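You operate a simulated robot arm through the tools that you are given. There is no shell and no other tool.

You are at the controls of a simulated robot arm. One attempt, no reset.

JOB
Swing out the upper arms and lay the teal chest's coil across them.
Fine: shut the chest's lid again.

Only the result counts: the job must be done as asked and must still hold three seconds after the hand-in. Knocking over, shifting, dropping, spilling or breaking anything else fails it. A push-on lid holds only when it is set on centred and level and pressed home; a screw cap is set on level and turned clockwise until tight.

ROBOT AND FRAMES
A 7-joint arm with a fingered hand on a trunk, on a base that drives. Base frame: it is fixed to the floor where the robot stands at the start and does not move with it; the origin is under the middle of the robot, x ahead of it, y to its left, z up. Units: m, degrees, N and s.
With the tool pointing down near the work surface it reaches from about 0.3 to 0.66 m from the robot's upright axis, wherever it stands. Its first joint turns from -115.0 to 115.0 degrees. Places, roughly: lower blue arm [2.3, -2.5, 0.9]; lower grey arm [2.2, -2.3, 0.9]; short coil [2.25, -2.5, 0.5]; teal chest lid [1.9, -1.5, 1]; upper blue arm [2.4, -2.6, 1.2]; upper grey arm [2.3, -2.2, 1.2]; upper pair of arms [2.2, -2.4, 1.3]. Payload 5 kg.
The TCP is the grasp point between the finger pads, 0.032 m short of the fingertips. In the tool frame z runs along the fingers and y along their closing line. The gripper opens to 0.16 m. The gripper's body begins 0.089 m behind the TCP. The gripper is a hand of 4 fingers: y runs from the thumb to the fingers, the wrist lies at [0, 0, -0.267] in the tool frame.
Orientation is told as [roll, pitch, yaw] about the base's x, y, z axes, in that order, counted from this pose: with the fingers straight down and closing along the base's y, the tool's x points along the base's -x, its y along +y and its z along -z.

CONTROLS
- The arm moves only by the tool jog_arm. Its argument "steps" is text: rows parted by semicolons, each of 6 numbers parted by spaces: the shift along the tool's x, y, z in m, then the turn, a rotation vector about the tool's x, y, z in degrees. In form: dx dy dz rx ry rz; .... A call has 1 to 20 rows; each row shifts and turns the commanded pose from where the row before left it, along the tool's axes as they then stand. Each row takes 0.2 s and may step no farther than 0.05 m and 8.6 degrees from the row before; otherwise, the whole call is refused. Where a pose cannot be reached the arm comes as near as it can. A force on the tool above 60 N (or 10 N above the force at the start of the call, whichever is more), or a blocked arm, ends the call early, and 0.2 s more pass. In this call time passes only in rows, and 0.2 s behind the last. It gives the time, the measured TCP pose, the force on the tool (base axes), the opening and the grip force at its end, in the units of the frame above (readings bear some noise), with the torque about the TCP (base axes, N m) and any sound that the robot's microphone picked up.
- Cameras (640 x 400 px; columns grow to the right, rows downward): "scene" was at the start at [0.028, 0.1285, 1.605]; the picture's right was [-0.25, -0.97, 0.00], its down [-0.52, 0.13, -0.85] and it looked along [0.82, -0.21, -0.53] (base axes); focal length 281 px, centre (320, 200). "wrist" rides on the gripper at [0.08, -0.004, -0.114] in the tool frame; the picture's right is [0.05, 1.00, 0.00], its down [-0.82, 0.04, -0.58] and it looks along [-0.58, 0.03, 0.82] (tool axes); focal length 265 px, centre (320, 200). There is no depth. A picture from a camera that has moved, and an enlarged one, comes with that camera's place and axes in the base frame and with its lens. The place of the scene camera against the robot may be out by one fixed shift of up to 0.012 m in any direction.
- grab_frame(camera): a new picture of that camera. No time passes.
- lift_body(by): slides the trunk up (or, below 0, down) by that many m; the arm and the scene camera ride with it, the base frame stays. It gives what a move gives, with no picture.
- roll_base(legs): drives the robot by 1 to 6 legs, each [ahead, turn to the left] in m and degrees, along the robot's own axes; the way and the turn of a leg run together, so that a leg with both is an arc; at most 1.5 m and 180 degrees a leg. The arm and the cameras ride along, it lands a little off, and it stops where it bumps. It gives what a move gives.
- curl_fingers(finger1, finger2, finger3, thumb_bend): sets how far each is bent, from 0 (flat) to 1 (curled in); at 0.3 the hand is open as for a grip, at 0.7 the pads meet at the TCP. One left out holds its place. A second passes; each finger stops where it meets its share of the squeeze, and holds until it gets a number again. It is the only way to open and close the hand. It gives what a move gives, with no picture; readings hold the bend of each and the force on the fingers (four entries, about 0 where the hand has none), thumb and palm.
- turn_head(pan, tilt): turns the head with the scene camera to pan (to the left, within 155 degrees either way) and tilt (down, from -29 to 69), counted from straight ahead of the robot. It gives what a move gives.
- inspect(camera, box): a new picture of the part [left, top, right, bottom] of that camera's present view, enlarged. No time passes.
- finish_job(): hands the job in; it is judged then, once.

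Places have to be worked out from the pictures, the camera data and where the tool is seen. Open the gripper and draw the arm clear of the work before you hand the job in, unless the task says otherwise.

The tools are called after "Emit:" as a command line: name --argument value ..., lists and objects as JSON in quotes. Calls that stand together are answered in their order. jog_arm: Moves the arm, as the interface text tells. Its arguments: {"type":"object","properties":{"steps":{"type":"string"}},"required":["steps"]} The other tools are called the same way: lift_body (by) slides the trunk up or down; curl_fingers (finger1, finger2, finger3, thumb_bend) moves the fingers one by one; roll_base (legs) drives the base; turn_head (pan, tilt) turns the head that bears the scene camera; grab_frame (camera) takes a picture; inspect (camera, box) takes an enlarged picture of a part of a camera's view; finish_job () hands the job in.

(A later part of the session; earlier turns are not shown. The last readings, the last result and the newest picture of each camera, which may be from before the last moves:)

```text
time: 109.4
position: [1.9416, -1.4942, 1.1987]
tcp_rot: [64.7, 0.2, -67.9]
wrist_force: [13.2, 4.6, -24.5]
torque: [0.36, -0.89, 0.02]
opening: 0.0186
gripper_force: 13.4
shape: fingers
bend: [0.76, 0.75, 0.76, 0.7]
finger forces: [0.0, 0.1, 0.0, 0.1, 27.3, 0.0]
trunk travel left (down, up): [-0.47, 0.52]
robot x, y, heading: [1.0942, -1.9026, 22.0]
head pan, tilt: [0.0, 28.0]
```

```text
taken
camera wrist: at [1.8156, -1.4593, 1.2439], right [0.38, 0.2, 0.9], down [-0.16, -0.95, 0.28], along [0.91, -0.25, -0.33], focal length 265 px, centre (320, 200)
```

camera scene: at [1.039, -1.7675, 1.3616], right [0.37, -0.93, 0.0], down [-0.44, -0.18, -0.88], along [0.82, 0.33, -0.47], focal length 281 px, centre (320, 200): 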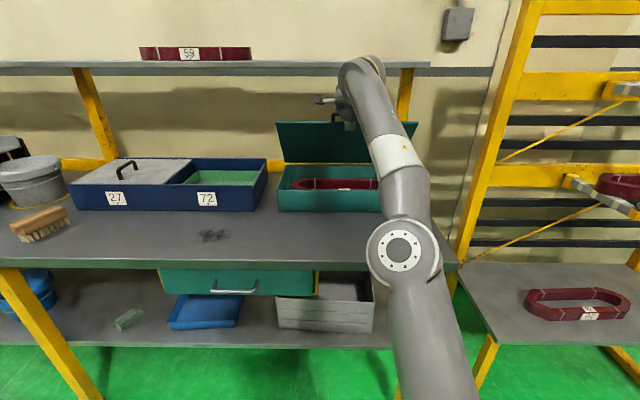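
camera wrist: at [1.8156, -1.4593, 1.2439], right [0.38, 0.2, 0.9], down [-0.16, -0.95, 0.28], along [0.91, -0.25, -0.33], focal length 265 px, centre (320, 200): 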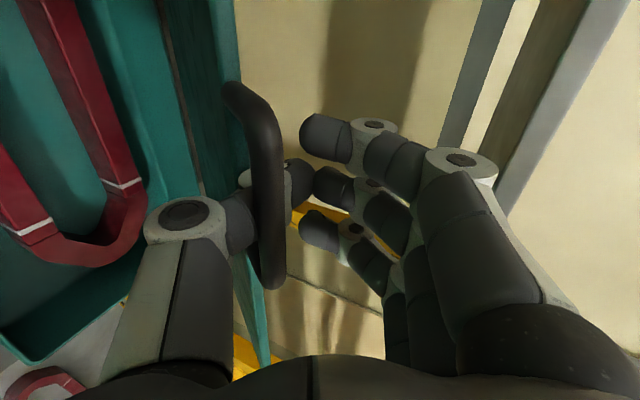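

The bar has slid back onto the thumb, which is hooked through the handle and carries the lid. I keep creeping forward to bring the bar back toward the pads.

Emit:
roll_base --legs '[[0.03, 0]]'

Emit:
grab_frame --camera "wrist"

Emit:
inspect --camera "scene" --box '[240, 60, 480, 230]'

```text
time: 110.2
position: [1.964, -1.484, 1.2075]
tcp_rot: [65.4, 0.6, -67.9]
wrist_force: [-0.2, 0.4, -0.2]
torque: [-0.01, -0.02, 0.0]
opening: 0.0171
gripper_force: 0.0
shape: fingers
bend: [0.76, 0.75, 0.76, 0.72]
finger forces: [0.0, 0.0, 0.0, 0.0, 0.1, 0.0]
trunk travel left (down, up): [-0.47, 0.52]
robot x, y, heading: [1.1214, -1.8982, 22.0]
head pan, tilt: [0.0, 28.0]
```

```text
taken
camera wrist: at [1.8374, -1.4505, 1.2519], right [0.37, 0.2, 0.91], down [-0.16, -0.95, 0.27], along [0.91, -0.25, -0.32], focal length 265 px, centre (320, 200)
```

wrist: 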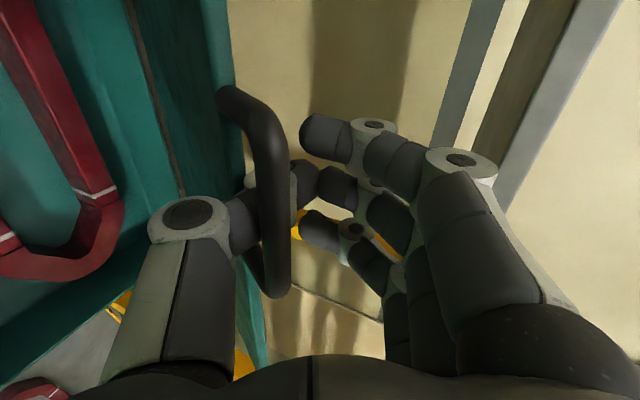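

```text
2.35 times, centred on (360, 145) of scene
camera zoom: at [1.0941, -1.746, 1.3819], right [0.37, -0.93, 0.0], down [-0.44, -0.18, -0.88], along [0.82, 0.33, -0.47], focal length 660 px, centre (226, 329)
```

zoom: 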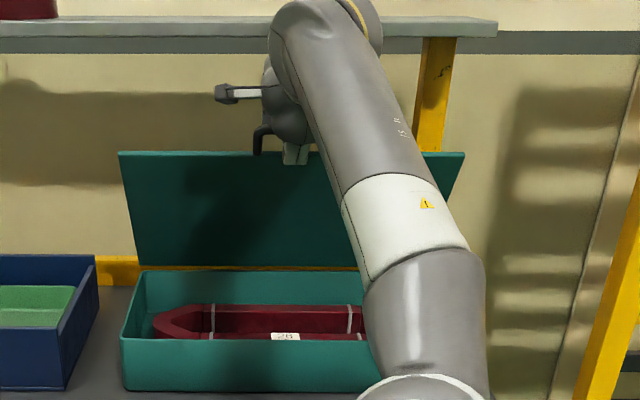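

The readings show no load although the lid stands at about 65°, so the hinge seems to have some friction. I continue forward, pushing the lid toward and past vertical.

Emit:
roll_base --legs '[[0.04, 0]]'

Emit:
grab_frame --camera "wrist"

Emit:
inspect --camera "scene" --box '[240, 60, 480, 230]'

```text
time: 111.1
position: [1.9976, -1.4727, 1.2148]
tcp_rot: [65.9, 0.5, -67.8]
wrist_force: [-13.9, -5.2, 30.5]
torque: [-0.47, 1.2, 0.03]
opening: 0.0159
gripper_force: 17.2
shape: fingers
bend: [0.76, 0.75, 0.76, 0.72]
finger forces: [0.1, 0.0, 0.0, 0.1, 33.8, 0.2]
trunk travel left (down, up): [-0.47, 0.52]
robot x, y, heading: [1.1581, -1.8821, 22.2]
head pan, tilt: [0.0, 28.0]
```

```text
taken
camera wrist: at [1.8692, -1.4381, 1.2586], right [0.36, 0.19, 0.91], down [-0.16, -0.95, 0.27], along [0.92, -0.25, -0.31], focal length 265 px, centre (320, 200)
```

wrist: 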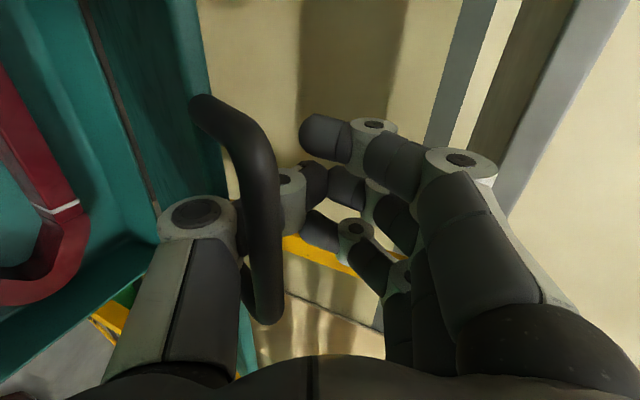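

```text
2.35 times, centred on (360, 145) of scene
camera zoom: at [1.1266, -1.7332, 1.3822], right [0.37, -0.93, 0.0], down [-0.43, -0.17, -0.88], along [0.82, 0.33, -0.47], focal length 660 px, centre (226, 329)
```

zoom: 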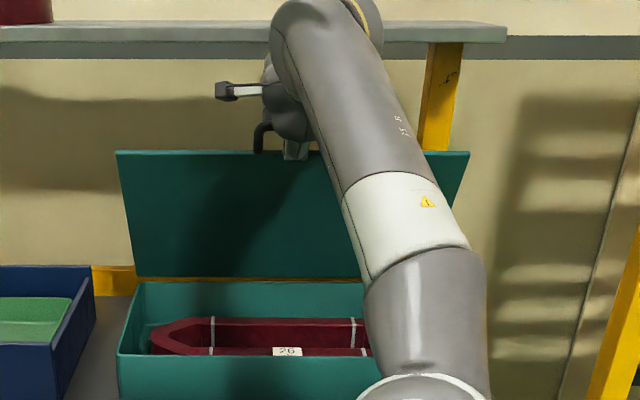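

The thumb, threaded through the handle loop, now presses down on the lid's edge (30 N upward on the tool). I raise the trunk a little to relieve it.

Emit:
lift_body --by 0.012

Emit:
grab_frame --camera "wrist"

```text
time: 111.7
position: [2.0025, -1.4695, 1.2204]
tcp_rot: [65.5, 0.5, -67.9]
wrist_force: [-0.1, 0.1, -4.8]
torque: [0.09, -0.23, 0.01]
opening: 0.0168
gripper_force: 1.8
shape: fingers
bend: [0.76, 0.75, 0.76, 0.72]
finger forces: [0.1, 0.1, 0.1, 0.0, 3.8, 0.0]
trunk travel left (down, up): [-0.482, 0.508]
robot x, y, heading: [1.1626, -1.8824, 21.8]
head pan, tilt: [0.0, 28.0]
```

```text
taken
camera wrist: at [1.8746, -1.4357, 1.2649], right [0.37, 0.2, 0.91], down [-0.16, -0.95, 0.27], along [0.92, -0.25, -0.32], focal length 265 px, centre (320, 200)
```

wrist: 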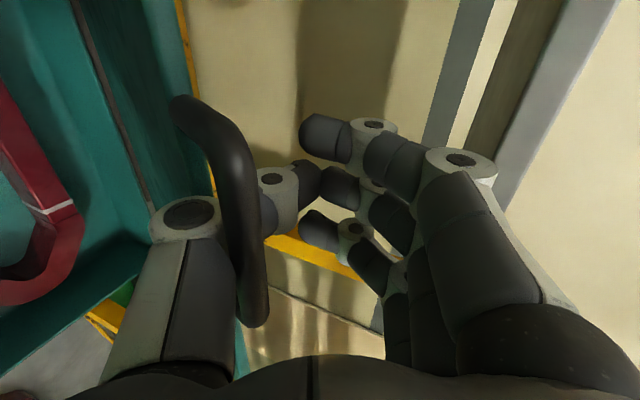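

The load is relieved; the lid is at about 70°. I continue with small trunk lifts and base moves along the flat top of the arc.

Emit:
lift_body --by 0.006

Emit:
roll_base --legs '[[0.04, 0]]'

Emit:
grab_frame --camera "wrist"

Emit:
inspect --camera "scene" --box '[240, 40, 480, 210]'

```text
time: 112.3
position: [2.0021, -1.4691, 1.226]
tcp_rot: [65.3, 0.7, -67.9]
wrist_force: [0.7, 0.7, -6.8]
torque: [0.15, -0.3, -0.03]
opening: 0.0169
gripper_force: 3.6
shape: fingers
bend: [0.76, 0.75, 0.76, 0.72]
finger forces: [0.1, 0.1, 0.0, 0.0, 6.7, 0.1]
trunk travel left (down, up): [-0.488, 0.502]
robot x, y, heading: [1.1565, -1.8837, 22.0]
head pan, tilt: [0.0, 28.0]
```

```text
time: 113.1
position: [2.0363, -1.4553, 1.2313]
tcp_rot: [65.7, 0.6, -67.8]
wrist_force: [-3.4, -2.3, 12.8]
torque: [-0.23, 0.59, 0.02]
opening: 0.0164
gripper_force: 6.6
shape: fingers
bend: [0.76, 0.75, 0.76, 0.72]
finger forces: [0.0, 0.0, 0.0, 0.0, 13.0, 0.0]
trunk travel left (down, up): [-0.488, 0.502]
robot x, y, heading: [1.1975, -1.8663, 21.8]
head pan, tilt: [0.0, 28.0]
```

```text
taken
camera wrist: at [1.9086, -1.4221, 1.2755], right [0.36, 0.19, 0.91], down [-0.16, -0.95, 0.27], along [0.92, -0.25, -0.31], focal length 265 px, centre (320, 200)
```

wrist: 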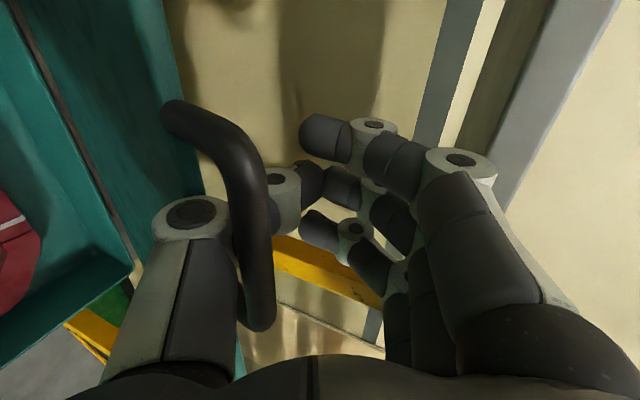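

```text
2.35 times, centred on (360, 125) of scene
camera zoom: at [1.1668, -1.7168, 1.3999], right [0.37, -0.93, 0.0], down [-0.43, -0.18, -0.88], along [0.82, 0.33, -0.47], focal length 660 px, centre (226, 376)
```

zoom: 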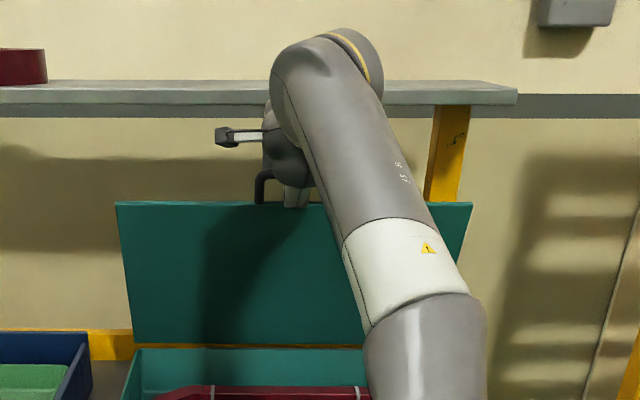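

The lid is at about 79°. Two more small pushes should take it past vertical.

Emit:
lift_body --by 0.006

Emit:
roll_base --legs '[[0.04, 0]]'

Emit:
grab_frame --camera "wrist"

Emit:
inspect --camera "scene" --box '[240, 40, 480, 210]'

```text
time: 113.7
position: [2.0381, -1.4546, 1.2341]
tcp_rot: [65.6, 0.6, -67.8]
wrist_force: [-0.9, -0.8, -5.2]
torque: [0.09, -0.3, 0.02]
opening: 0.0167
gripper_force: 1.9
shape: fingers
bend: [0.76, 0.75, 0.76, 0.72]
finger forces: [0.1, 0.0, 0.1, 0.0, 4.2, 0.1]
trunk travel left (down, up): [-0.494, 0.496]
robot x, y, heading: [1.1988, -1.8682, 22.1]
head pan, tilt: [0.0, 28.0]
```

```text
time: 114.6
position: [2.0629, -1.4463, 1.241]
tcp_rot: [65.6, 0.4, -68.1]
wrist_force: [-28.2, -13.1, -7.9]
torque: [0.67, -1.38, -0.14]
opening: 0.018
gripper_force: 17.7
shape: fingers
bend: [0.76, 0.73, 0.76, 0.71]
finger forces: [0.0, 29.4, 3.2, 0.1, 3.4, 0.1]
trunk travel left (down, up): [-0.494, 0.496]
robot x, y, heading: [1.2269, -1.8546, 22.0]
head pan, tilt: [0.0, 28.0]
stopped in leg 1: the force on the tool passed its limit at 83 N (the readings are from after the stop); the commanded pose is now the measured one
```

```text
taken
camera wrist: at [1.935, -1.4116, 1.2853], right [0.36, 0.2, 0.91], down [-0.16, -0.95, 0.27], along [0.92, -0.25, -0.31], focal length 265 px, centre (320, 200)
```

wrist: 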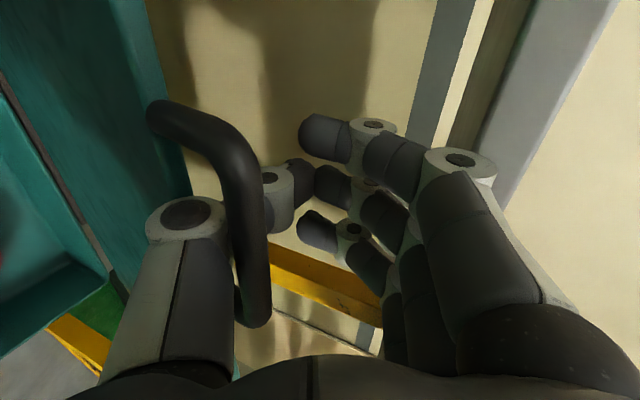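

```text
2.35 times, centred on (360, 125) of scene
camera zoom: at [1.1956, -1.7053, 1.4058], right [0.37, -0.93, 0.0], down [-0.43, -0.17, -0.88], along [0.82, 0.33, -0.47], focal length 660 px, centre (226, 376)
```

zoom: 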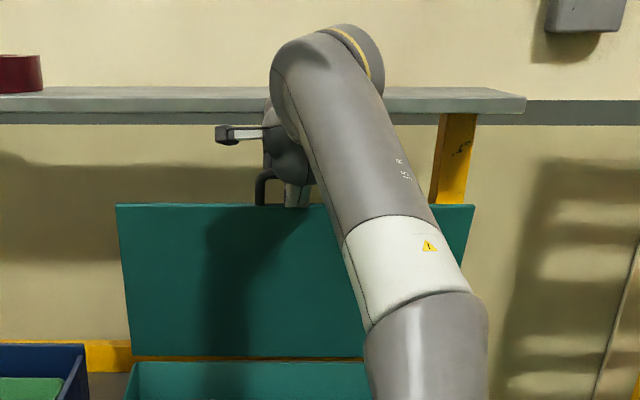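

The fingertips reached the wall behind the lid (83 N stop), and the lid is at about 86°. I back off 3 cm first to take the pressure off, then check how the lid behaves.

Emit:
roll_base --legs '[[-0.025, 0]]'

Emit:
inspect --camera "scene" --box '[240, 40, 480, 210]'

Emit:
grab_frame --camera "wrist"

```text
time: 115.5
position: [2.0432, -1.4537, 1.2393]
tcp_rot: [65.6, 0.4, -68.0]
wrist_force: [-0.8, 0.5, 0.5]
torque: [-0.02, 0.0, 0.04]
opening: 0.0166
gripper_force: 0.0
shape: fingers
bend: [0.76, 0.74, 0.76, 0.72]
finger forces: [0.0, 0.0, 0.0, 0.0, 0.0, 0.0]
trunk travel left (down, up): [-0.494, 0.496]
robot x, y, heading: [1.2026, -1.865, 22.0]
head pan, tilt: [0.0, 28.0]
```

```text
2.35 times, centred on (360, 125) of scene
camera zoom: at [1.176, -1.713, 1.4058], right [0.37, -0.93, 0.0], down [-0.44, -0.18, -0.88], along [0.82, 0.33, -0.47], focal length 660 px, centre (226, 376)
```

zoom: 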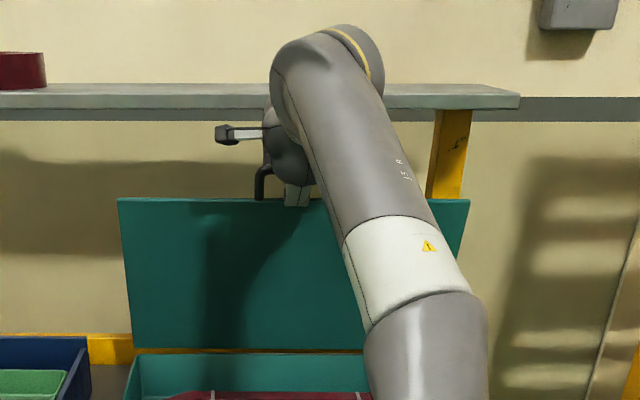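

```text
taken
camera wrist: at [1.9155, -1.4193, 1.283], right [0.37, 0.2, 0.91], down [-0.16, -0.95, 0.27], along [0.92, -0.25, -0.31], focal length 265 px, centre (320, 200)
```

wrist: 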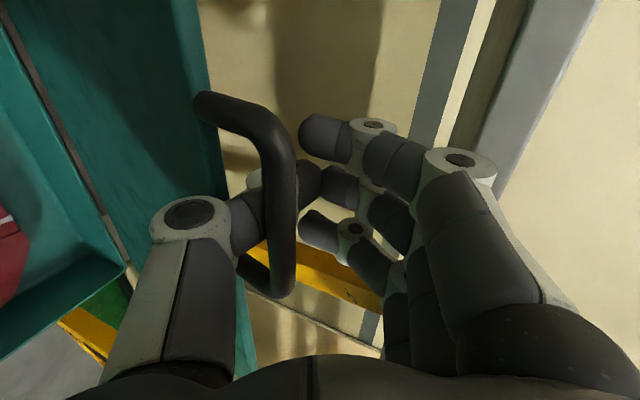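

With the load off, the lid stays up at about 86° by itself, so its hinge holds. I open the fingers a little and slide the thumb out of the handle loop, backing along the thumb's own line.

Emit:
curl_fingers --finger1 0.56 --finger2 0.56 --finger3 0.56

Emit:
jog_arm --steps "0 -0.0088 -0.0121 0 0 0;0 -0.0088 -0.0121 0 0 0"

Emit:
grab_frame --camera "wrist"

```text
time: 116.5
position: [2.0446, -1.4538, 1.2382]
tcp_rot: [65.5, 0.4, -68.1]
wrist_force: [0.2, 0.0, -6.3]
torque: [0.07, -0.16, 0.0]
opening: 0.0376
gripper_force: 3.3
shape: fingers
bend: [0.56, 0.56, 0.56, 0.75]
finger forces: [0.0, 0.1, 0.0, 0.0, 6.3, 0.0]
trunk travel left (down, up): [-0.494, 0.496]
robot x, y, heading: [1.2041, -1.8629, 22.1]
head pan, tilt: [0.0, 28.0]
```

```text
time: 117.0
position: [2.0175, -1.4635, 1.2305]
tcp_rot: [65.5, 0.5, -68.0]
wrist_force: [1.5, -1.1, -6.9]
torque: [0.05, -0.24, 0.03]
opening: 0.0383
gripper_force: 3.7
shape: fingers
bend: [0.56, 0.56, 0.56, 0.75]
finger forces: [0.0, 0.0, 0.1, 0.0, 7.1, 0.0]
trunk travel left (down, up): [-0.494, 0.496]
robot x, y, heading: [1.2046, -1.8636, 21.9]
head pan, tilt: [0.0, 28.0]
```

```text
taken
camera wrist: at [1.8897, -1.4295, 1.2753], right [0.37, 0.2, 0.91], down [-0.16, -0.95, 0.27], along [0.92, -0.25, -0.32], focal length 265 px, centre (320, 200)
```

wrist: 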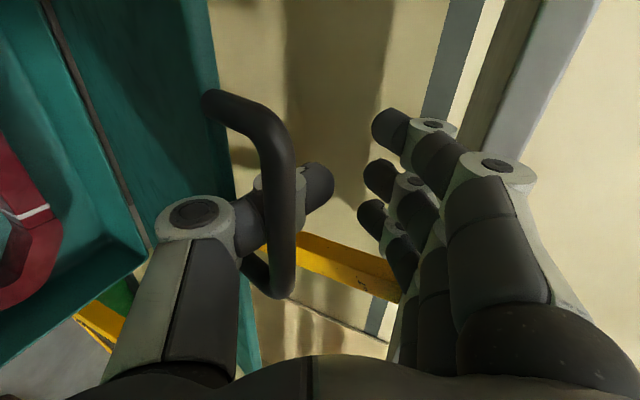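

The thumb is still pressing the bar at 7 N because its target is 0.76. I ease it to 0.67 and keep sliding out.

Emit:
curl_fingers --thumb_bend 0.67

Emit:
jog_arm --steps "0 -0.008 -0.0121 0 0 0;0 -0.008 -0.0121 0 0 0"

Emit:
grab_frame --camera "wrist"

Emit:
inspect --camera "scene" --box '[240, 40, 480, 210]'

```text
time: 118.0
position: [2.0155, -1.4629, 1.2326]
tcp_rot: [65.6, 0.4, -68.0]
wrist_force: [-0.4, 0.3, -0.5]
torque: [-0.03, -0.01, -0.01]
opening: 0.0483
gripper_force: 0.1
shape: fingers
bend: [0.56, 0.56, 0.56, 0.67]
finger forces: [0.0, 0.0, 0.1, 0.0, 0.0, 0.0]
trunk travel left (down, up): [-0.494, 0.496]
robot x, y, heading: [1.2036, -1.8664, 21.9]
head pan, tilt: [0.0, 28.0]
```

```text
time: 118.7
position: [1.9896, -1.4763, 1.2284]
tcp_rot: [65.6, 0.6, -68.0]
wrist_force: [0.7, 0.1, -0.2]
torque: [0.0, 0.01, -0.01]
opening: 0.0485
gripper_force: 0.1
shape: fingers
bend: [0.56, 0.56, 0.56, 0.67]
finger forces: [0.0, 0.1, 0.0, 0.1, 0.0, 0.0]
trunk travel left (down, up): [-0.494, 0.496]
robot x, y, heading: [1.206, -1.8632, 22.0]
head pan, tilt: [0.0, 28.0]
```

```text
taken
camera wrist: at [1.8622, -1.4413, 1.2723], right [0.37, 0.2, 0.91], down [-0.16, -0.95, 0.27], along [0.92, -0.25, -0.32], focal length 265 px, centre (320, 200)
```

wrist: 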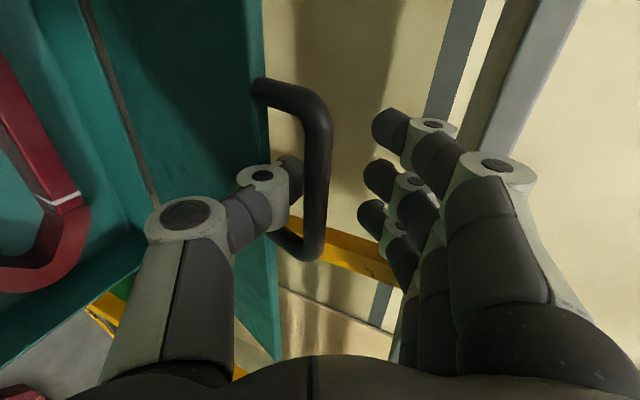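

```text
2.35 times, centred on (360, 125) of scene
camera zoom: at [1.176, -1.7131, 1.4057], right [0.37, -0.93, 0.0], down [-0.44, -0.18, -0.88], along [0.82, 0.33, -0.47], focal length 660 px, centre (226, 376)
```

zoom: 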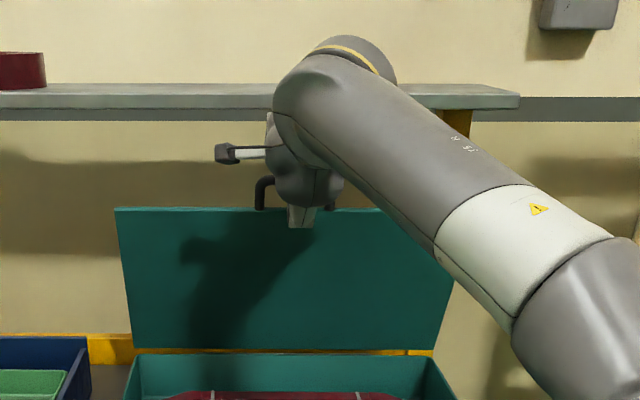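

The lid has come back to about 79° and stands free. I finish withdrawing.

Emit:
jog_arm --steps "0 -0.008 -0.0121 0 0 0;0 -0.008 -0.0121 0 0 0;0 -0.004 -0.02 0 0 0"

Emit:
grab_frame --camera "wrist"

Emit:
inspect --camera "scene" --box '[240, 40, 480, 210]'

```text
time: 119.5
position: [1.945, -1.4935, 1.2289]
tcp_rot: [65.6, 0.3, -67.8]
wrist_force: [0.7, 0.6, 0.4]
torque: [0.04, 0.0, -0.01]
opening: 0.0483
gripper_force: 0.1
shape: fingers
bend: [0.56, 0.56, 0.56, 0.67]
finger forces: [0.1, 0.0, 0.0, 0.1, 0.0, 0.0]
trunk travel left (down, up): [-0.494, 0.496]
robot x, y, heading: [1.2031, -1.8629, 22.1]
head pan, tilt: [0.0, 28.0]
```

```text
taken
camera wrist: at [1.8161, -1.4589, 1.2721], right [0.37, 0.2, 0.91], down [-0.16, -0.95, 0.27], along [0.92, -0.25, -0.31], focal length 265 px, centre (320, 200)
```

wrist: 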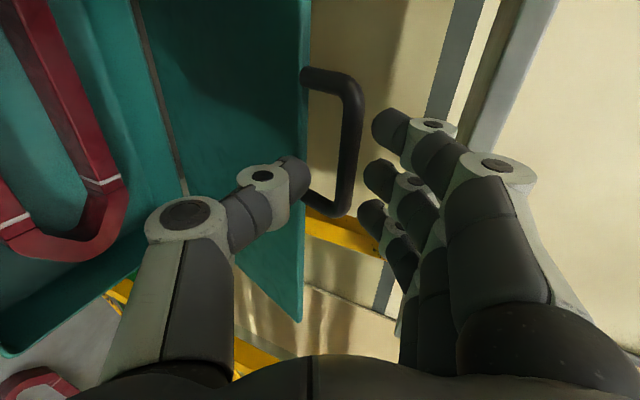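

```text
2.35 times, centred on (360, 125) of scene
camera zoom: at [1.176, -1.7129, 1.4057], right [0.37, -0.93, 0.0], down [-0.44, -0.18, -0.88], along [0.82, 0.33, -0.47], focal length 660 px, centre (226, 376)
```

zoom: 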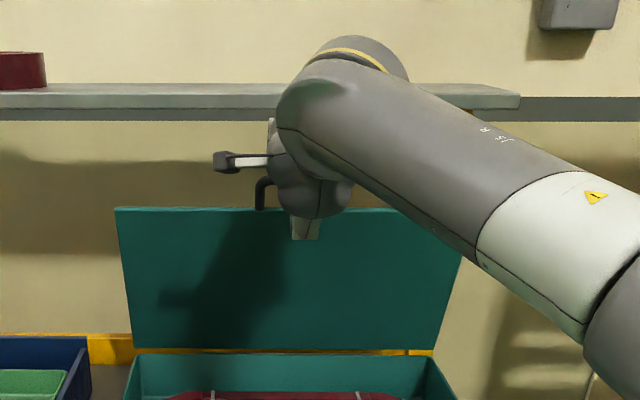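

The hand is free and the lid stands at about 79° by itself. I close the fingers, lower the hand in front of the lid's inner face and push it past vertical from lower down.

Emit:
curl_fingers --finger1 0.73 --finger2 0.73 --finger3 0.73 --thumb_bend 0.73

Emit:
jog_arm --steps "0 -0.027 0.0127 0 0 0;0 -0.027 0.0127 0 0 0;0 -0.027 0.0127 0 0 0;0 0.0127 0.0272 0 0 0;0 0.0127 0.0272 0 0 0"

Emit:
grab_frame --camera "wrist"

```text
time: 120.5
position: [1.945, -1.4933, 1.2276]
tcp_rot: [65.6, 0.4, -67.9]
wrist_force: [0.0, 0.9, 0.3]
torque: [-0.01, 0.03, 0.0]
opening: 0.0177
gripper_force: 0.1
shape: fingers
bend: [0.73, 0.71, 0.73, 0.73]
finger forces: [0.0, 0.1, 0.0, 0.0, 0.0, 0.1]
trunk travel left (down, up): [-0.494, 0.496]
robot x, y, heading: [1.2028, -1.8671, 21.9]
head pan, tilt: [0.0, 28.0]
```

```text
time: 121.7
position: [2.0001, -1.4689, 1.1388]
tcp_rot: [65.5, 0.4, -68.0]
wrist_force: [-0.2, -0.9, 0.4]
torque: [0.02, -0.01, 0.02]
opening: 0.0177
gripper_force: 0.0
shape: fingers
bend: [0.73, 0.71, 0.73, 0.73]
finger forces: [0.1, 0.1, 0.0, 0.0, 0.0, 0.0]
trunk travel left (down, up): [-0.494, 0.496]
robot x, y, heading: [1.2024, -1.8661, 22.3]
head pan, tilt: [0.0, 28.0]
```

```text
taken
camera wrist: at [1.8729, -1.4348, 1.1833], right [0.37, 0.2, 0.91], down [-0.16, -0.95, 0.27], along [0.92, -0.25, -0.32], focal length 265 px, centre (320, 200)
```

wrist: 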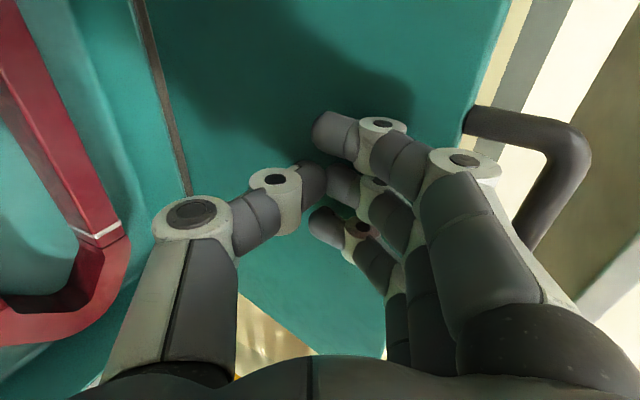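

The fingertips are about to touch the lid's inner face. I push it forward in small steps.

Emit:
jog_arm --steps "0 0.0085 0.0181 0 0 0;0 0.0085 0.0181 0 0 0;0 0.0042 0.009 0 0 0"

Emit:
inspect --camera "scene" --box '[240, 40, 480, 210]'

```text
time: 122.5
position: [2.0469, -1.4511, 1.1391]
tcp_rot: [65.5, 0.3, -68.0]
wrist_force: [-0.7, -1.1, -0.2]
torque: [0.01, 0.0, -0.02]
opening: 0.0182
gripper_force: 0.0
shape: fingers
bend: [0.73, 0.72, 0.73, 0.73]
finger forces: [0.1, 0.1, 0.0, 0.0, 0.0, 0.0]
trunk travel left (down, up): [-0.494, 0.496]
robot x, y, heading: [1.2059, -1.8618, 21.9]
head pan, tilt: [0.0, 28.0]
```

```text
2.35 times, centred on (360, 125) of scene
camera zoom: at [1.1759, -1.7131, 1.4057], right [0.37, -0.93, 0.0], down [-0.44, -0.18, -0.88], along [0.82, 0.33, -0.47], focal length 660 px, centre (226, 376)
```

zoom: 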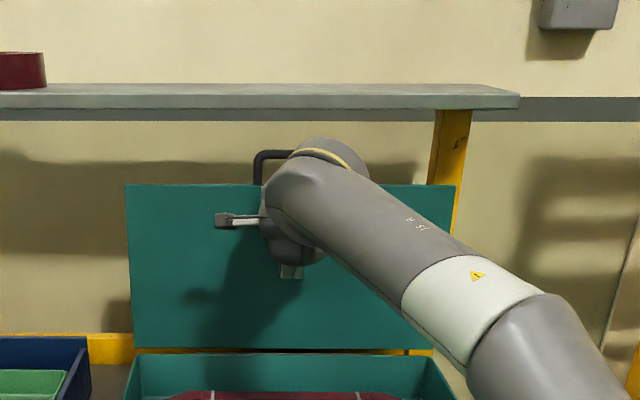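

The lid is now at about 103°, past vertical. I draw the hand back, raise the trunk and turn the hand to point straight down for the coil.

Emit:
jog_arm --steps "0 -0.0169 -0.0363 0 0 0;0 -0.0169 -0.0363 0 0 0;0 -0.0169 -0.0363 0 0 0;0 -0.0169 -0.0363 0 0 0;0 -0.0169 -0.0363 0 0 0"

Emit:
lift_body --by 0.2

Emit:
jog_arm --steps "0 0 0 8.1 0 0;0 0 0 8.1 0 0;0 0 0 8.1 0 0;0 0 0 8.1 0 0;0 0 0 8.1 0 0;0 0 0 8.1 0 0;0 0 0 8.1 0 0;0 0 0 8.1 0 0"

Emit:
grab_frame --camera "scene"

Emit:
grab_frame --camera "wrist"

```text
time: 123.7
position: [1.864, -1.5278, 1.137]
tcp_rot: [65.5, 0.7, -68.0]
wrist_force: [0.4, -1.2, 0.0]
torque: [0.04, 0.02, 0.1]
opening: 0.0179
gripper_force: 0.1
shape: fingers
bend: [0.73, 0.72, 0.73, 0.73]
finger forces: [0.0, 0.0, 0.1, 0.0, 0.0, 0.0]
trunk travel left (down, up): [-0.494, 0.496]
robot x, y, heading: [1.2032, -1.8668, 21.8]
head pan, tilt: [0.0, 28.0]
```

```text
time: 125.8
position: [1.8626, -1.5258, 1.3378]
tcp_rot: [65.6, 0.4, -68.0]
wrist_force: [-0.8, -0.1, 0.0]
torque: [0.0, 0.01, 0.0]
opening: 0.0179
gripper_force: 0.0
shape: fingers
bend: [0.73, 0.72, 0.73, 0.73]
finger forces: [0.0, 0.0, 0.0, 0.0, 0.0, 0.0]
trunk travel left (down, up): [-0.694, 0.296]
robot x, y, heading: [1.1998, -1.8649, 22.0]
head pan, tilt: [0.0, 28.0]
```

```text
time: 127.6
position: [1.8436, -1.536, 1.3181]
tcp_rot: [11.1, 0.5, -68.0]
wrist_force: [-0.2, 0.3, 0.8]
torque: [-0.04, -0.04, -0.01]
opening: 0.0181
gripper_force: 0.2
shape: fingers
bend: [0.73, 0.72, 0.73, 0.73]
finger forces: [0.0, 0.0, 0.1, 0.1, 0.1, 0.0]
out of reach, approached as far as the arm can: row 6, 7, 8
trunk travel left (down, up): [-0.694, 0.296]
robot x, y, heading: [1.2042, -1.8636, 21.9]
head pan, tilt: [0.0, 28.0]
```

```text
taken
camera scene: at [1.1755, -1.7125, 1.6056], right [0.37, -0.93, 0.0], down [-0.43, -0.18, -0.88], along [0.82, 0.33, -0.47], focal length 281 px, centre (320, 200)
```

scene: 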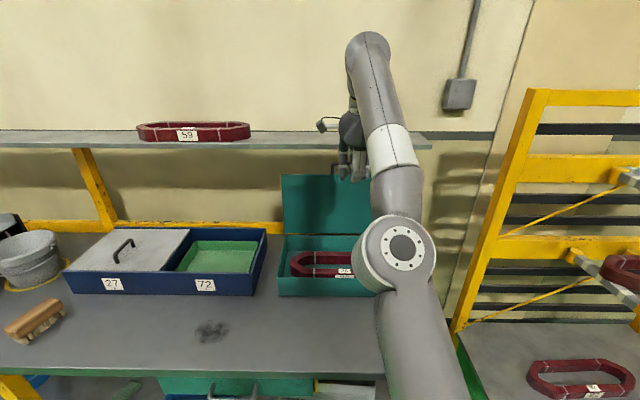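

```text
taken
camera wrist: at [1.7895, -1.4725, 1.4291], right [0.89, 0.41, 0.19], down [0.24, -0.79, 0.57], along [0.39, -0.46, -0.8], focal length 265 px, centre (320, 200)
```

wrist: 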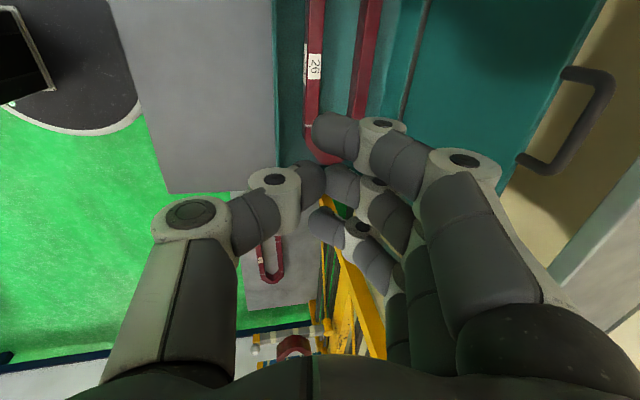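

The hand points nearly straight down above the chest front. Before driving closer I look down to see how much room there is between my base and the bench.

Emit:
turn_head --pan 20 --tilt 69

Emit:
grab_frame --camera "scene"

```text
time: 128.7
position: [1.8434, -1.5348, 1.3174]
tcp_rot: [11.2, 0.5, -68.0]
wrist_force: [-0.4, 0.2, 0.2]
torque: [0.0, 0.0, 0.03]
opening: 0.0176
gripper_force: 0.1
shape: fingers
bend: [0.73, 0.72, 0.73, 0.73]
finger forces: [0.0, 0.0, 0.0, 0.1, 0.0, 0.0]
trunk travel left (down, up): [-0.694, 0.296]
robot x, y, heading: [1.2032, -1.8672, 22.0]
head pan, tilt: [20.0, 68.8]
```

```text
taken
camera scene: at [1.1332, -1.7096, 1.5511], right [0.67, -0.74, 0.0], down [-0.69, -0.62, -0.36], along [0.27, 0.24, -0.93], focal length 281 px, centre (320, 200)
```

scene: 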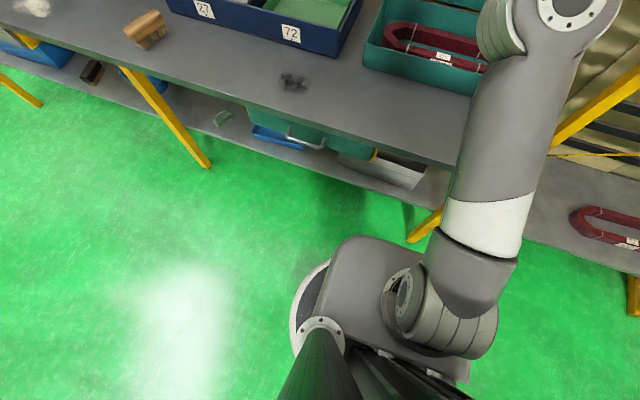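

My base radius is about 0.3 m and the bench front is at n≈0.89, so I can safely go to n≈0.54. I drive forward 0.12 m and look down at the coil with the wrist camera, fingers open.

Emit:
roll_base --legs '[[0.12, 0]]'

Emit:
curl_fingers --finger1 0.3 --finger2 0.3 --finger3 0.3 --thumb_bend 0.3

Emit:
grab_frame --camera "wrist"

Emit:
turn_head --pan 5 --tilt 45

Emit:
grab_frame --camera "scene"

```text
time: 129.9
position: [1.9541, -1.4914, 1.3158]
tcp_rot: [11.1, 0.6, -68.0]
wrist_force: [1.6, 1.1, 0.0]
torque: [-0.03, 0.03, -0.01]
opening: 0.0178
gripper_force: 0.1
shape: fingers
bend: [0.73, 0.72, 0.73, 0.73]
finger forces: [0.0, 0.0, 0.0, 0.1, 0.1, 0.0]
trunk travel left (down, up): [-0.694, 0.296]
robot x, y, heading: [1.3146, -1.8254, 22.1]
head pan, tilt: [20.0, 68.8]
```

```text
time: 130.9
position: [1.9529, -1.4913, 1.3173]
tcp_rot: [11.1, 0.6, -67.9]
wrist_force: [0.1, 0.5, -0.4]
torque: [0.01, 0.05, 0.0]
opening: 0.17
gripper_force: 0.1
shape: fingers
bend: [0.3, 0.3, 0.3, 0.3]
finger forces: [0.1, 0.0, 0.0, 0.1, 0.0, 0.1]
trunk travel left (down, up): [-0.694, 0.296]
robot x, y, heading: [1.3132, -1.8219, 22.0]
head pan, tilt: [20.0, 68.8]
```

```text
taken
camera wrist: at [1.9, -1.4278, 1.429], right [0.89, 0.41, 0.19], down [0.24, -0.79, 0.57], along [0.39, -0.46, -0.8], focal length 265 px, centre (320, 200)
```

wrist: 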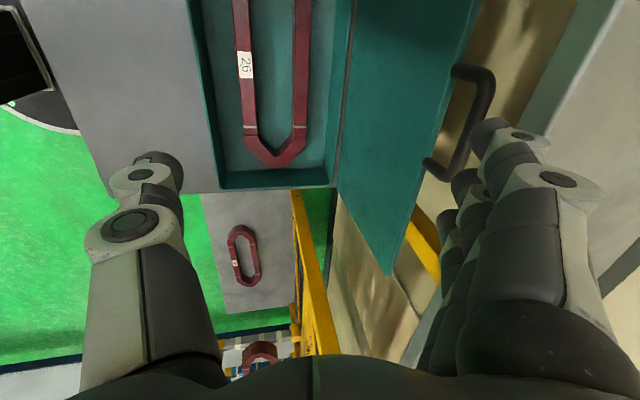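

```text
time: 131.8
position: [1.9543, -1.4915, 1.3167]
tcp_rot: [11.1, 0.6, -67.8]
wrist_force: [0.5, -0.3, 0.1]
torque: [-0.01, 0.0, -0.02]
opening: 0.1699
gripper_force: 0.2
shape: fingers
bend: [0.3, 0.3, 0.3, 0.3]
finger forces: [0.0, 0.0, 0.0, 0.1, 0.0, 0.0]
trunk travel left (down, up): [-0.694, 0.296]
robot x, y, heading: [1.3158, -1.818, 22.0]
head pan, tilt: [5.0, 45.0]
```

```text
taken
camera scene: at [1.2739, -1.6656, 1.5799], right [0.46, -0.89, 0.0], down [-0.63, -0.32, -0.71], along [0.63, 0.32, -0.71], focal length 281 px, centre (320, 200)
```

scene: 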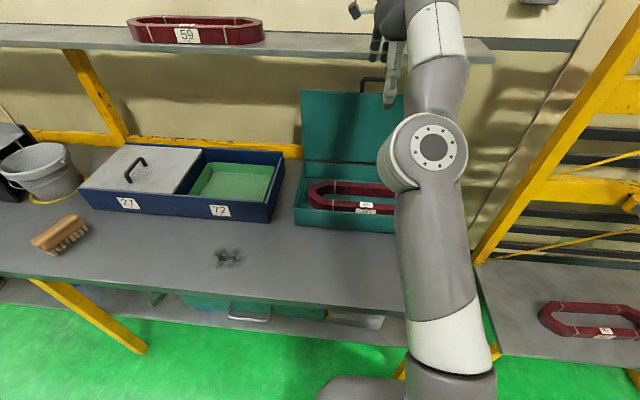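

The coil (26) lies lengthwise in the chest. I zoom in from both cameras to measure its position and width accurately.

Emit:
inspect --camera "scene" --box '[285, 150, 425, 240]'

Emit:
inspect --camera "wrist" --box '[180, 0, 380, 200]'

```text
4.44 times, centred on (355, 195) of scene
camera zoom: at [1.2739, -1.6656, 1.5799], right [0.46, -0.89, 0.0], down [-0.63, -0.32, -0.71], along [0.63, 0.32, -0.71], focal length 1248 px, centre (164, 222)
```

zoom: 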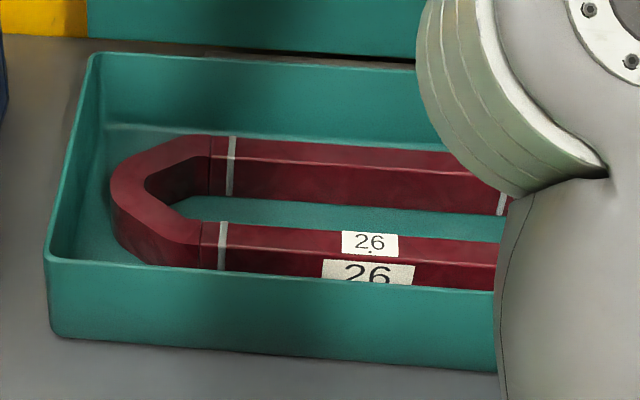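

```text
2.00 times, centred on (280, 100) of wrist
camera zoom: at [1.9, -1.4278, 1.429], right [0.89, 0.41, 0.19], down [0.24, -0.79, 0.57], along [0.39, -0.46, -0.8], focal length 531 px, centre (400, 400)
```

zoom: 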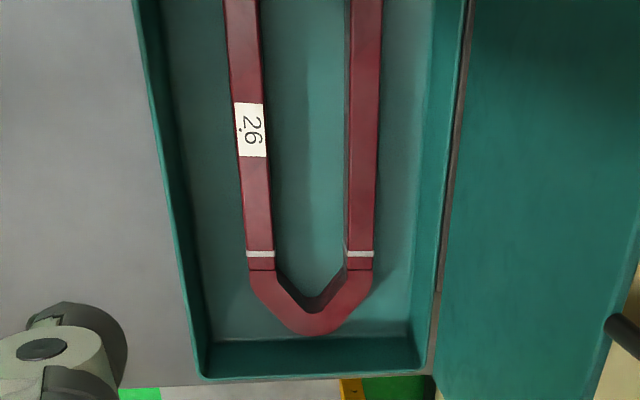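

The coil's centre is at about b=2.112, n=1.24, width about 0.123 m, length about 0.40 m, bottom z≈0.877 and top≈0.914. I go down in front of the open lid, make the hand vertical and centre it over the coil.

Emit:
jog_arm --steps "0.001 -0.0106 0.0361 0 0 0;0.001 -0.0106 0.0361 0 0 0;0.001 -0.0106 0.0361 0 0 0;0 -0.0106 0.0361 0 0 0;0 0 0 5.5 0 0;0 0 0 5.5 0 0"

Emit:
grab_frame --camera "wrist"

Emit:
inspect --camera "scene" --box '[255, 70, 455, 240]'

```text
time: 133.2
position: [1.9893, -1.4809, 1.1992]
tcp_rot: [2.6, 0.6, -67.8]
wrist_force: [-0.5, -0.4, -0.2]
torque: [0.0, -0.01, -0.02]
opening: 0.1705
gripper_force: 0.0
shape: fingers
bend: [0.3, 0.3, 0.3, 0.3]
finger forces: [0.0, 0.0, 0.0, 0.1, 0.0, 0.0]
out of reach, approached as far as the arm can: row 1, 2, 3, 4, 5, 6
trunk travel left (down, up): [-0.694, 0.296]
robot x, y, heading: [1.3115, -1.8163, 22.0]
head pan, tilt: [5.0, 45.0]
```

```text
taken
camera wrist: at [1.9516, -1.4116, 1.3134], right [0.91, 0.42, 0.05], down [0.32, -0.76, 0.57], along [0.28, -0.5, -0.82], focal length 265 px, centre (320, 200)
```

wrist: 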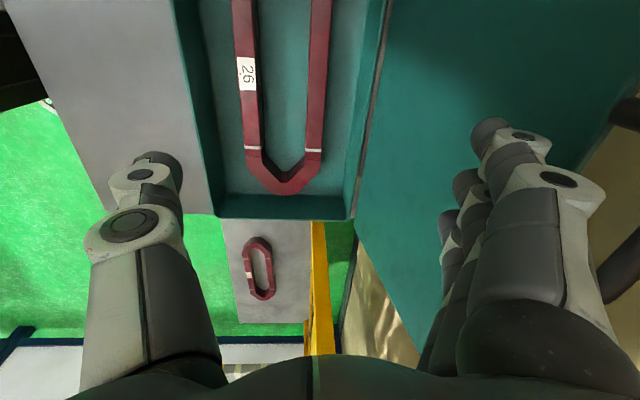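

```text
2.35 times, centred on (355, 155) of scene
camera zoom: at [1.2745, -1.6657, 1.5799], right [0.45, -0.89, 0.0], down [-0.63, -0.32, -0.71], along [0.63, 0.32, -0.71], focal length 660 px, centre (238, 306)
```

zoom: 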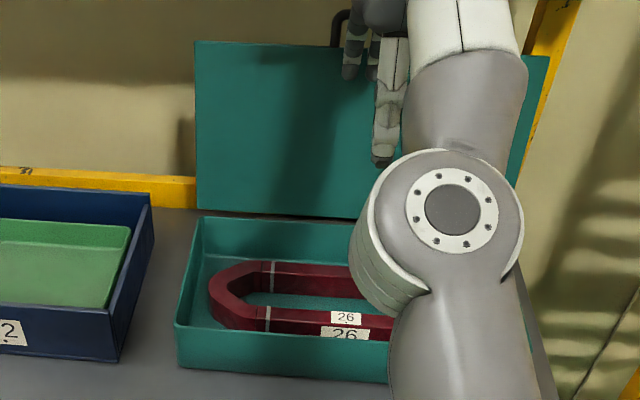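

Those rows ended as "out of reach" and the hand drifted 5 cm outward, so this looks like a joint limit rather than distance. I look at the whole arm posture.

Emit:
turn_head --pan -15 --tilt 40

Emit:
grab_frame --camera "scene"

```text
time: 134.0
position: [1.9883, -1.4805, 1.1992]
tcp_rot: [2.7, 0.7, -67.9]
wrist_force: [0.6, 0.4, -0.7]
torque: [-0.03, -0.02, -0.01]
opening: 0.1706
gripper_force: 0.2
shape: fingers
bend: [0.3, 0.3, 0.3, 0.3]
finger forces: [0.1, 0.1, 0.1, 0.0, 0.0, 0.1]
trunk travel left (down, up): [-0.694, 0.296]
robot x, y, heading: [1.3145, -1.8187, 21.9]
head pan, tilt: [-15.0, 40.0]
```

```text
taken
camera scene: at [1.2859, -1.6922, 1.5872], right [0.12, -0.99, 0.0], down [-0.64, -0.08, -0.77], along [0.76, 0.09, -0.64], focal length 281 px, centre (320, 200)
```

scene: 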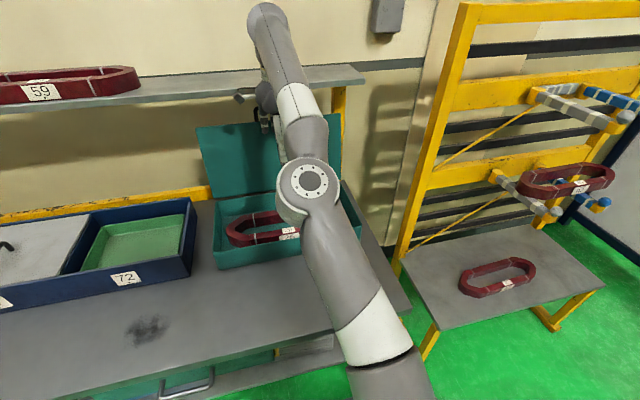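

The arm is almost straight with the wrist fully flexed, close to a singular posture. I pull the hand back toward the robot so that the elbow can bend.

Emit:
jog_arm --steps "0 -0.04 0 0 0 0;0 -0.04 0 0 0 0;0 -0.04 0 0 0 0;0 -0.04 0 0 0 0"

Emit:
grab_frame --camera "scene"

```text
time: 135.0
position: [1.981, -1.4788, 1.1941]
tcp_rot: [0.7, 0.8, -67.8]
wrist_force: [0.3, -0.1, 0.3]
torque: [0.04, 0.01, 0.0]
opening: 0.1704
gripper_force: 0.0
shape: fingers
bend: [0.3, 0.3, 0.3, 0.3]
finger forces: [0.1, 0.1, 0.0, 0.0, 0.1, 0.0]
out of reach, approached as far as the arm can: row 1, 2, 3, 4
trunk travel left (down, up): [-0.694, 0.296]
robot x, y, heading: [1.3195, -1.8215, 21.7]
head pan, tilt: [-15.0, 40.0]
```

```text
taken
camera scene: at [1.2859, -1.692, 1.5872], right [0.12, -0.99, 0.0], down [-0.64, -0.08, -0.77], along [0.76, 0.09, -0.64], focal length 281 px, centre (320, 200)
```

scene: 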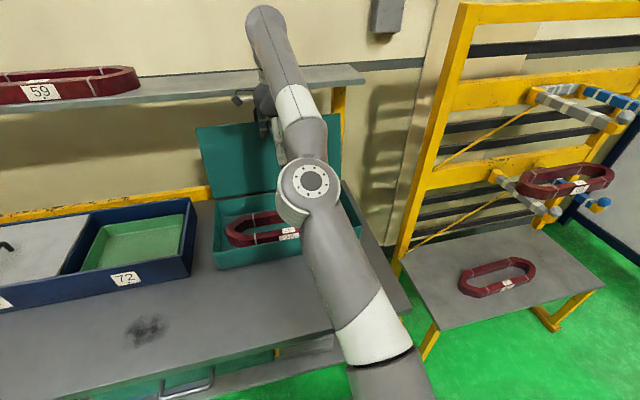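

It is stuck at the wrist's flexion limit (about 116°). Raising the shoulder and standing further back should straighten the wrist, so I back off 9 cm and raise the trunk.

Emit:
roll_base --legs '[[-0.09, 0]]'

Emit:
lift_body --by 0.29

Emit:
jog_arm --steps "0 0.0074 0.0332 0 0 0;0 0.0074 0.0332 0 0 0;0 0.0074 0.0332 0 0 0;0 0.0074 0.0332 0 0 0;0 0.0074 0.0332 0 0 0"

Emit:
grab_frame --camera "scene"

```text
time: 136.1
position: [1.896, -1.5125, 1.1959]
tcp_rot: [0.7, 0.7, -67.9]
wrist_force: [-0.7, 0.0, -0.5]
torque: [0.01, -0.03, -0.03]
opening: 0.1705
gripper_force: 0.0
shape: fingers
bend: [0.3, 0.3, 0.3, 0.3]
finger forces: [0.0, 0.1, 0.1, 0.1, 0.1, 0.0]
trunk travel left (down, up): [-0.694, 0.296]
robot x, y, heading: [1.2312, -1.8556, 22.4]
head pan, tilt: [-15.0, 40.0]
```

```text
time: 139.1
position: [1.8975, -1.5117, 1.4847]
tcp_rot: [0.7, 0.7, -67.9]
wrist_force: [0.5, 0.3, -0.5]
torque: [-0.03, -0.01, -0.02]
opening: 0.1704
gripper_force: 0.0
shape: fingers
bend: [0.3, 0.3, 0.3, 0.3]
finger forces: [0.0, 0.0, 0.1, 0.1, 0.0, 0.0]
trunk travel left (down, up): [-0.984, 0.006]
robot x, y, heading: [1.2317, -1.8553, 22.1]
head pan, tilt: [-15.0, 40.0]
```

```text
time: 140.3
position: [1.956, -1.4841, 1.3276]
tcp_rot: [0.4, 0.6, -67.8]
wrist_force: [0.6, -1.1, -0.1]
torque: [-0.04, 0.0, 0.01]
opening: 0.1703
gripper_force: 0.0
shape: fingers
bend: [0.3, 0.3, 0.3, 0.3]
finger forces: [0.0, 0.0, 0.0, 0.1, 0.0, 0.0]
out of reach, approached as far as the arm can: row 1, 2, 3, 4
trunk travel left (down, up): [-0.984, 0.006]
robot x, y, heading: [1.2295, -1.853, 22.3]
head pan, tilt: [-15.0, 40.0]
```

```text
taken
camera scene: at [1.2033, -1.7254, 1.8772], right [0.12, -0.99, 0.0], down [-0.64, -0.08, -0.77], along [0.76, 0.09, -0.64], focal length 281 px, centre (320, 200)
```

scene: 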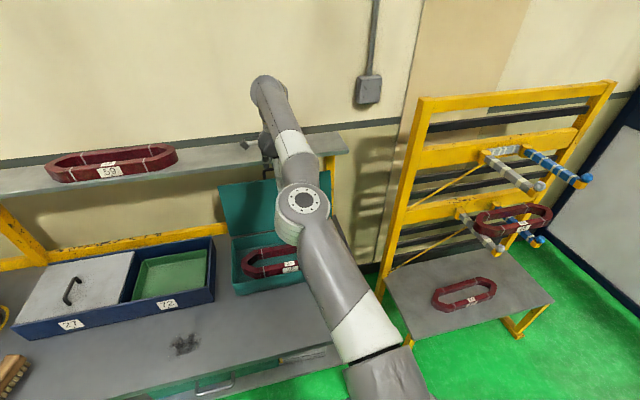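

That works: it is descending and no longer limited. I continue down above the coil.

Emit:
jog_arm --steps "0 0 0.03 0 0 0;0 0 0.04 0 0 0;0 0 0.04 0 0 0;0 0 0.04 0 0 0;0 0 0.04 0 0 0"

Emit:
grab_frame --camera "wrist"

Emit:
grab_frame --camera "scene"

```text
time: 141.5
position: [1.9825, -1.4688, 1.1427]
tcp_rot: [0.6, 0.6, -67.9]
wrist_force: [0.0, 0.3, -0.7]
torque: [-0.04, 0.03, 0.01]
opening: 0.1704
gripper_force: 0.1
shape: fingers
bend: [0.3, 0.3, 0.3, 0.3]
finger forces: [0.1, 0.0, 0.0, 0.0, 0.0, 0.0]
out of reach, approached as far as the arm can: row 1, 2, 3, 4
trunk travel left (down, up): [-0.984, 0.006]
robot x, y, heading: [1.2316, -1.8495, 22.1]
head pan, tilt: [-15.0, 40.0]
```

```text
taken
camera wrist: at [1.9474, -1.3971, 1.258], right [0.91, 0.42, 0.01], down [0.34, -0.75, 0.57], along [0.25, -0.51, -0.82], focal length 265 px, centre (320, 200)
```

wrist: 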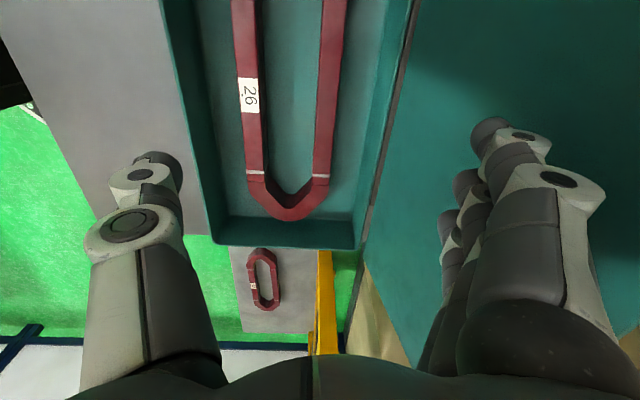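

```text
taken
camera scene: at [1.203, -1.7255, 1.8772], right [0.12, -0.99, 0.0], down [-0.64, -0.08, -0.77], along [0.76, 0.09, -0.64], focal length 281 px, centre (320, 200)
```

scene: 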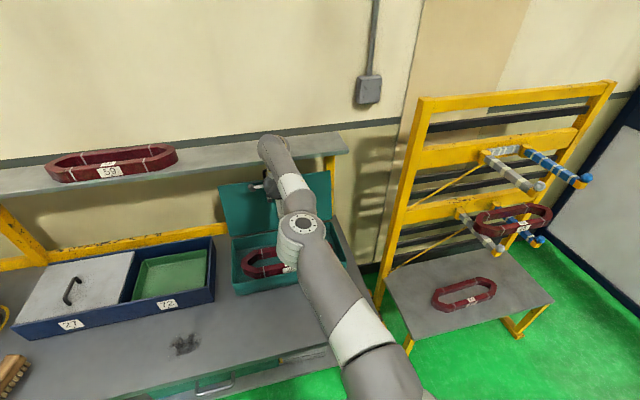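

The hand has drifted outward to n≈1.288, so I back the base 4.5 cm to centre it over the coil again, then continue down.

Emit:
roll_base --legs '[[-0.046, 0]]'

Emit:
jog_arm --steps "0 0 0.03 0 0 0;0 0 0.03 0 0 0;0 0 0.03 0 0 0"

Emit:
grab_frame --camera "wrist"

```text
time: 142.4
position: [1.9359, -1.4853, 1.1454]
tcp_rot: [0.7, 0.7, -67.9]
wrist_force: [0.0, 0.1, 0.7]
torque: [0.0, -0.08, 0.02]
opening: 0.1707
gripper_force: 0.1
shape: fingers
bend: [0.3, 0.3, 0.3, 0.3]
finger forces: [0.0, 0.1, 0.0, 0.0, 0.0, 0.0]
trunk travel left (down, up): [-0.984, 0.006]
robot x, y, heading: [1.1893, -1.8662, 22.1]
head pan, tilt: [-15.0, 40.0]
```

```text
time: 143.2
position: [1.9388, -1.4844, 1.0547]
tcp_rot: [0.7, 0.6, -67.9]
wrist_force: [0.3, 0.1, -0.3]
torque: [0.01, -0.02, 0.02]
opening: 0.1704
gripper_force: 0.0
shape: fingers
bend: [0.3, 0.3, 0.3, 0.3]
finger forces: [0.0, 0.0, 0.0, 0.0, 0.0, 0.0]
trunk travel left (down, up): [-0.984, 0.006]
robot x, y, heading: [1.1872, -1.8698, 21.9]
head pan, tilt: [-15.0, 40.0]
```

```text
taken
camera wrist: at [1.9054, -1.4136, 1.1698], right [0.91, 0.42, 0.01], down [0.34, -0.75, 0.57], along [0.25, -0.51, -0.82], focal length 265 px, centre (320, 200)
```

wrist: 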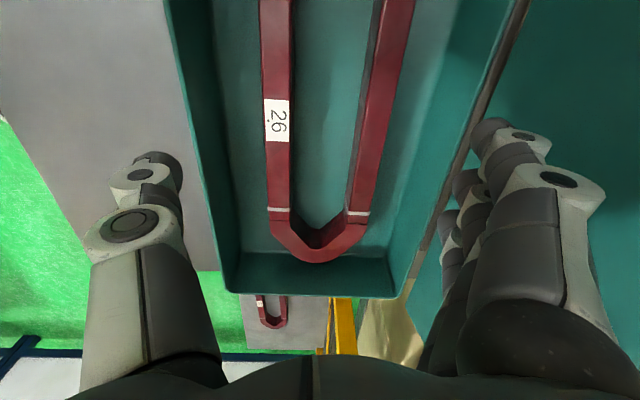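

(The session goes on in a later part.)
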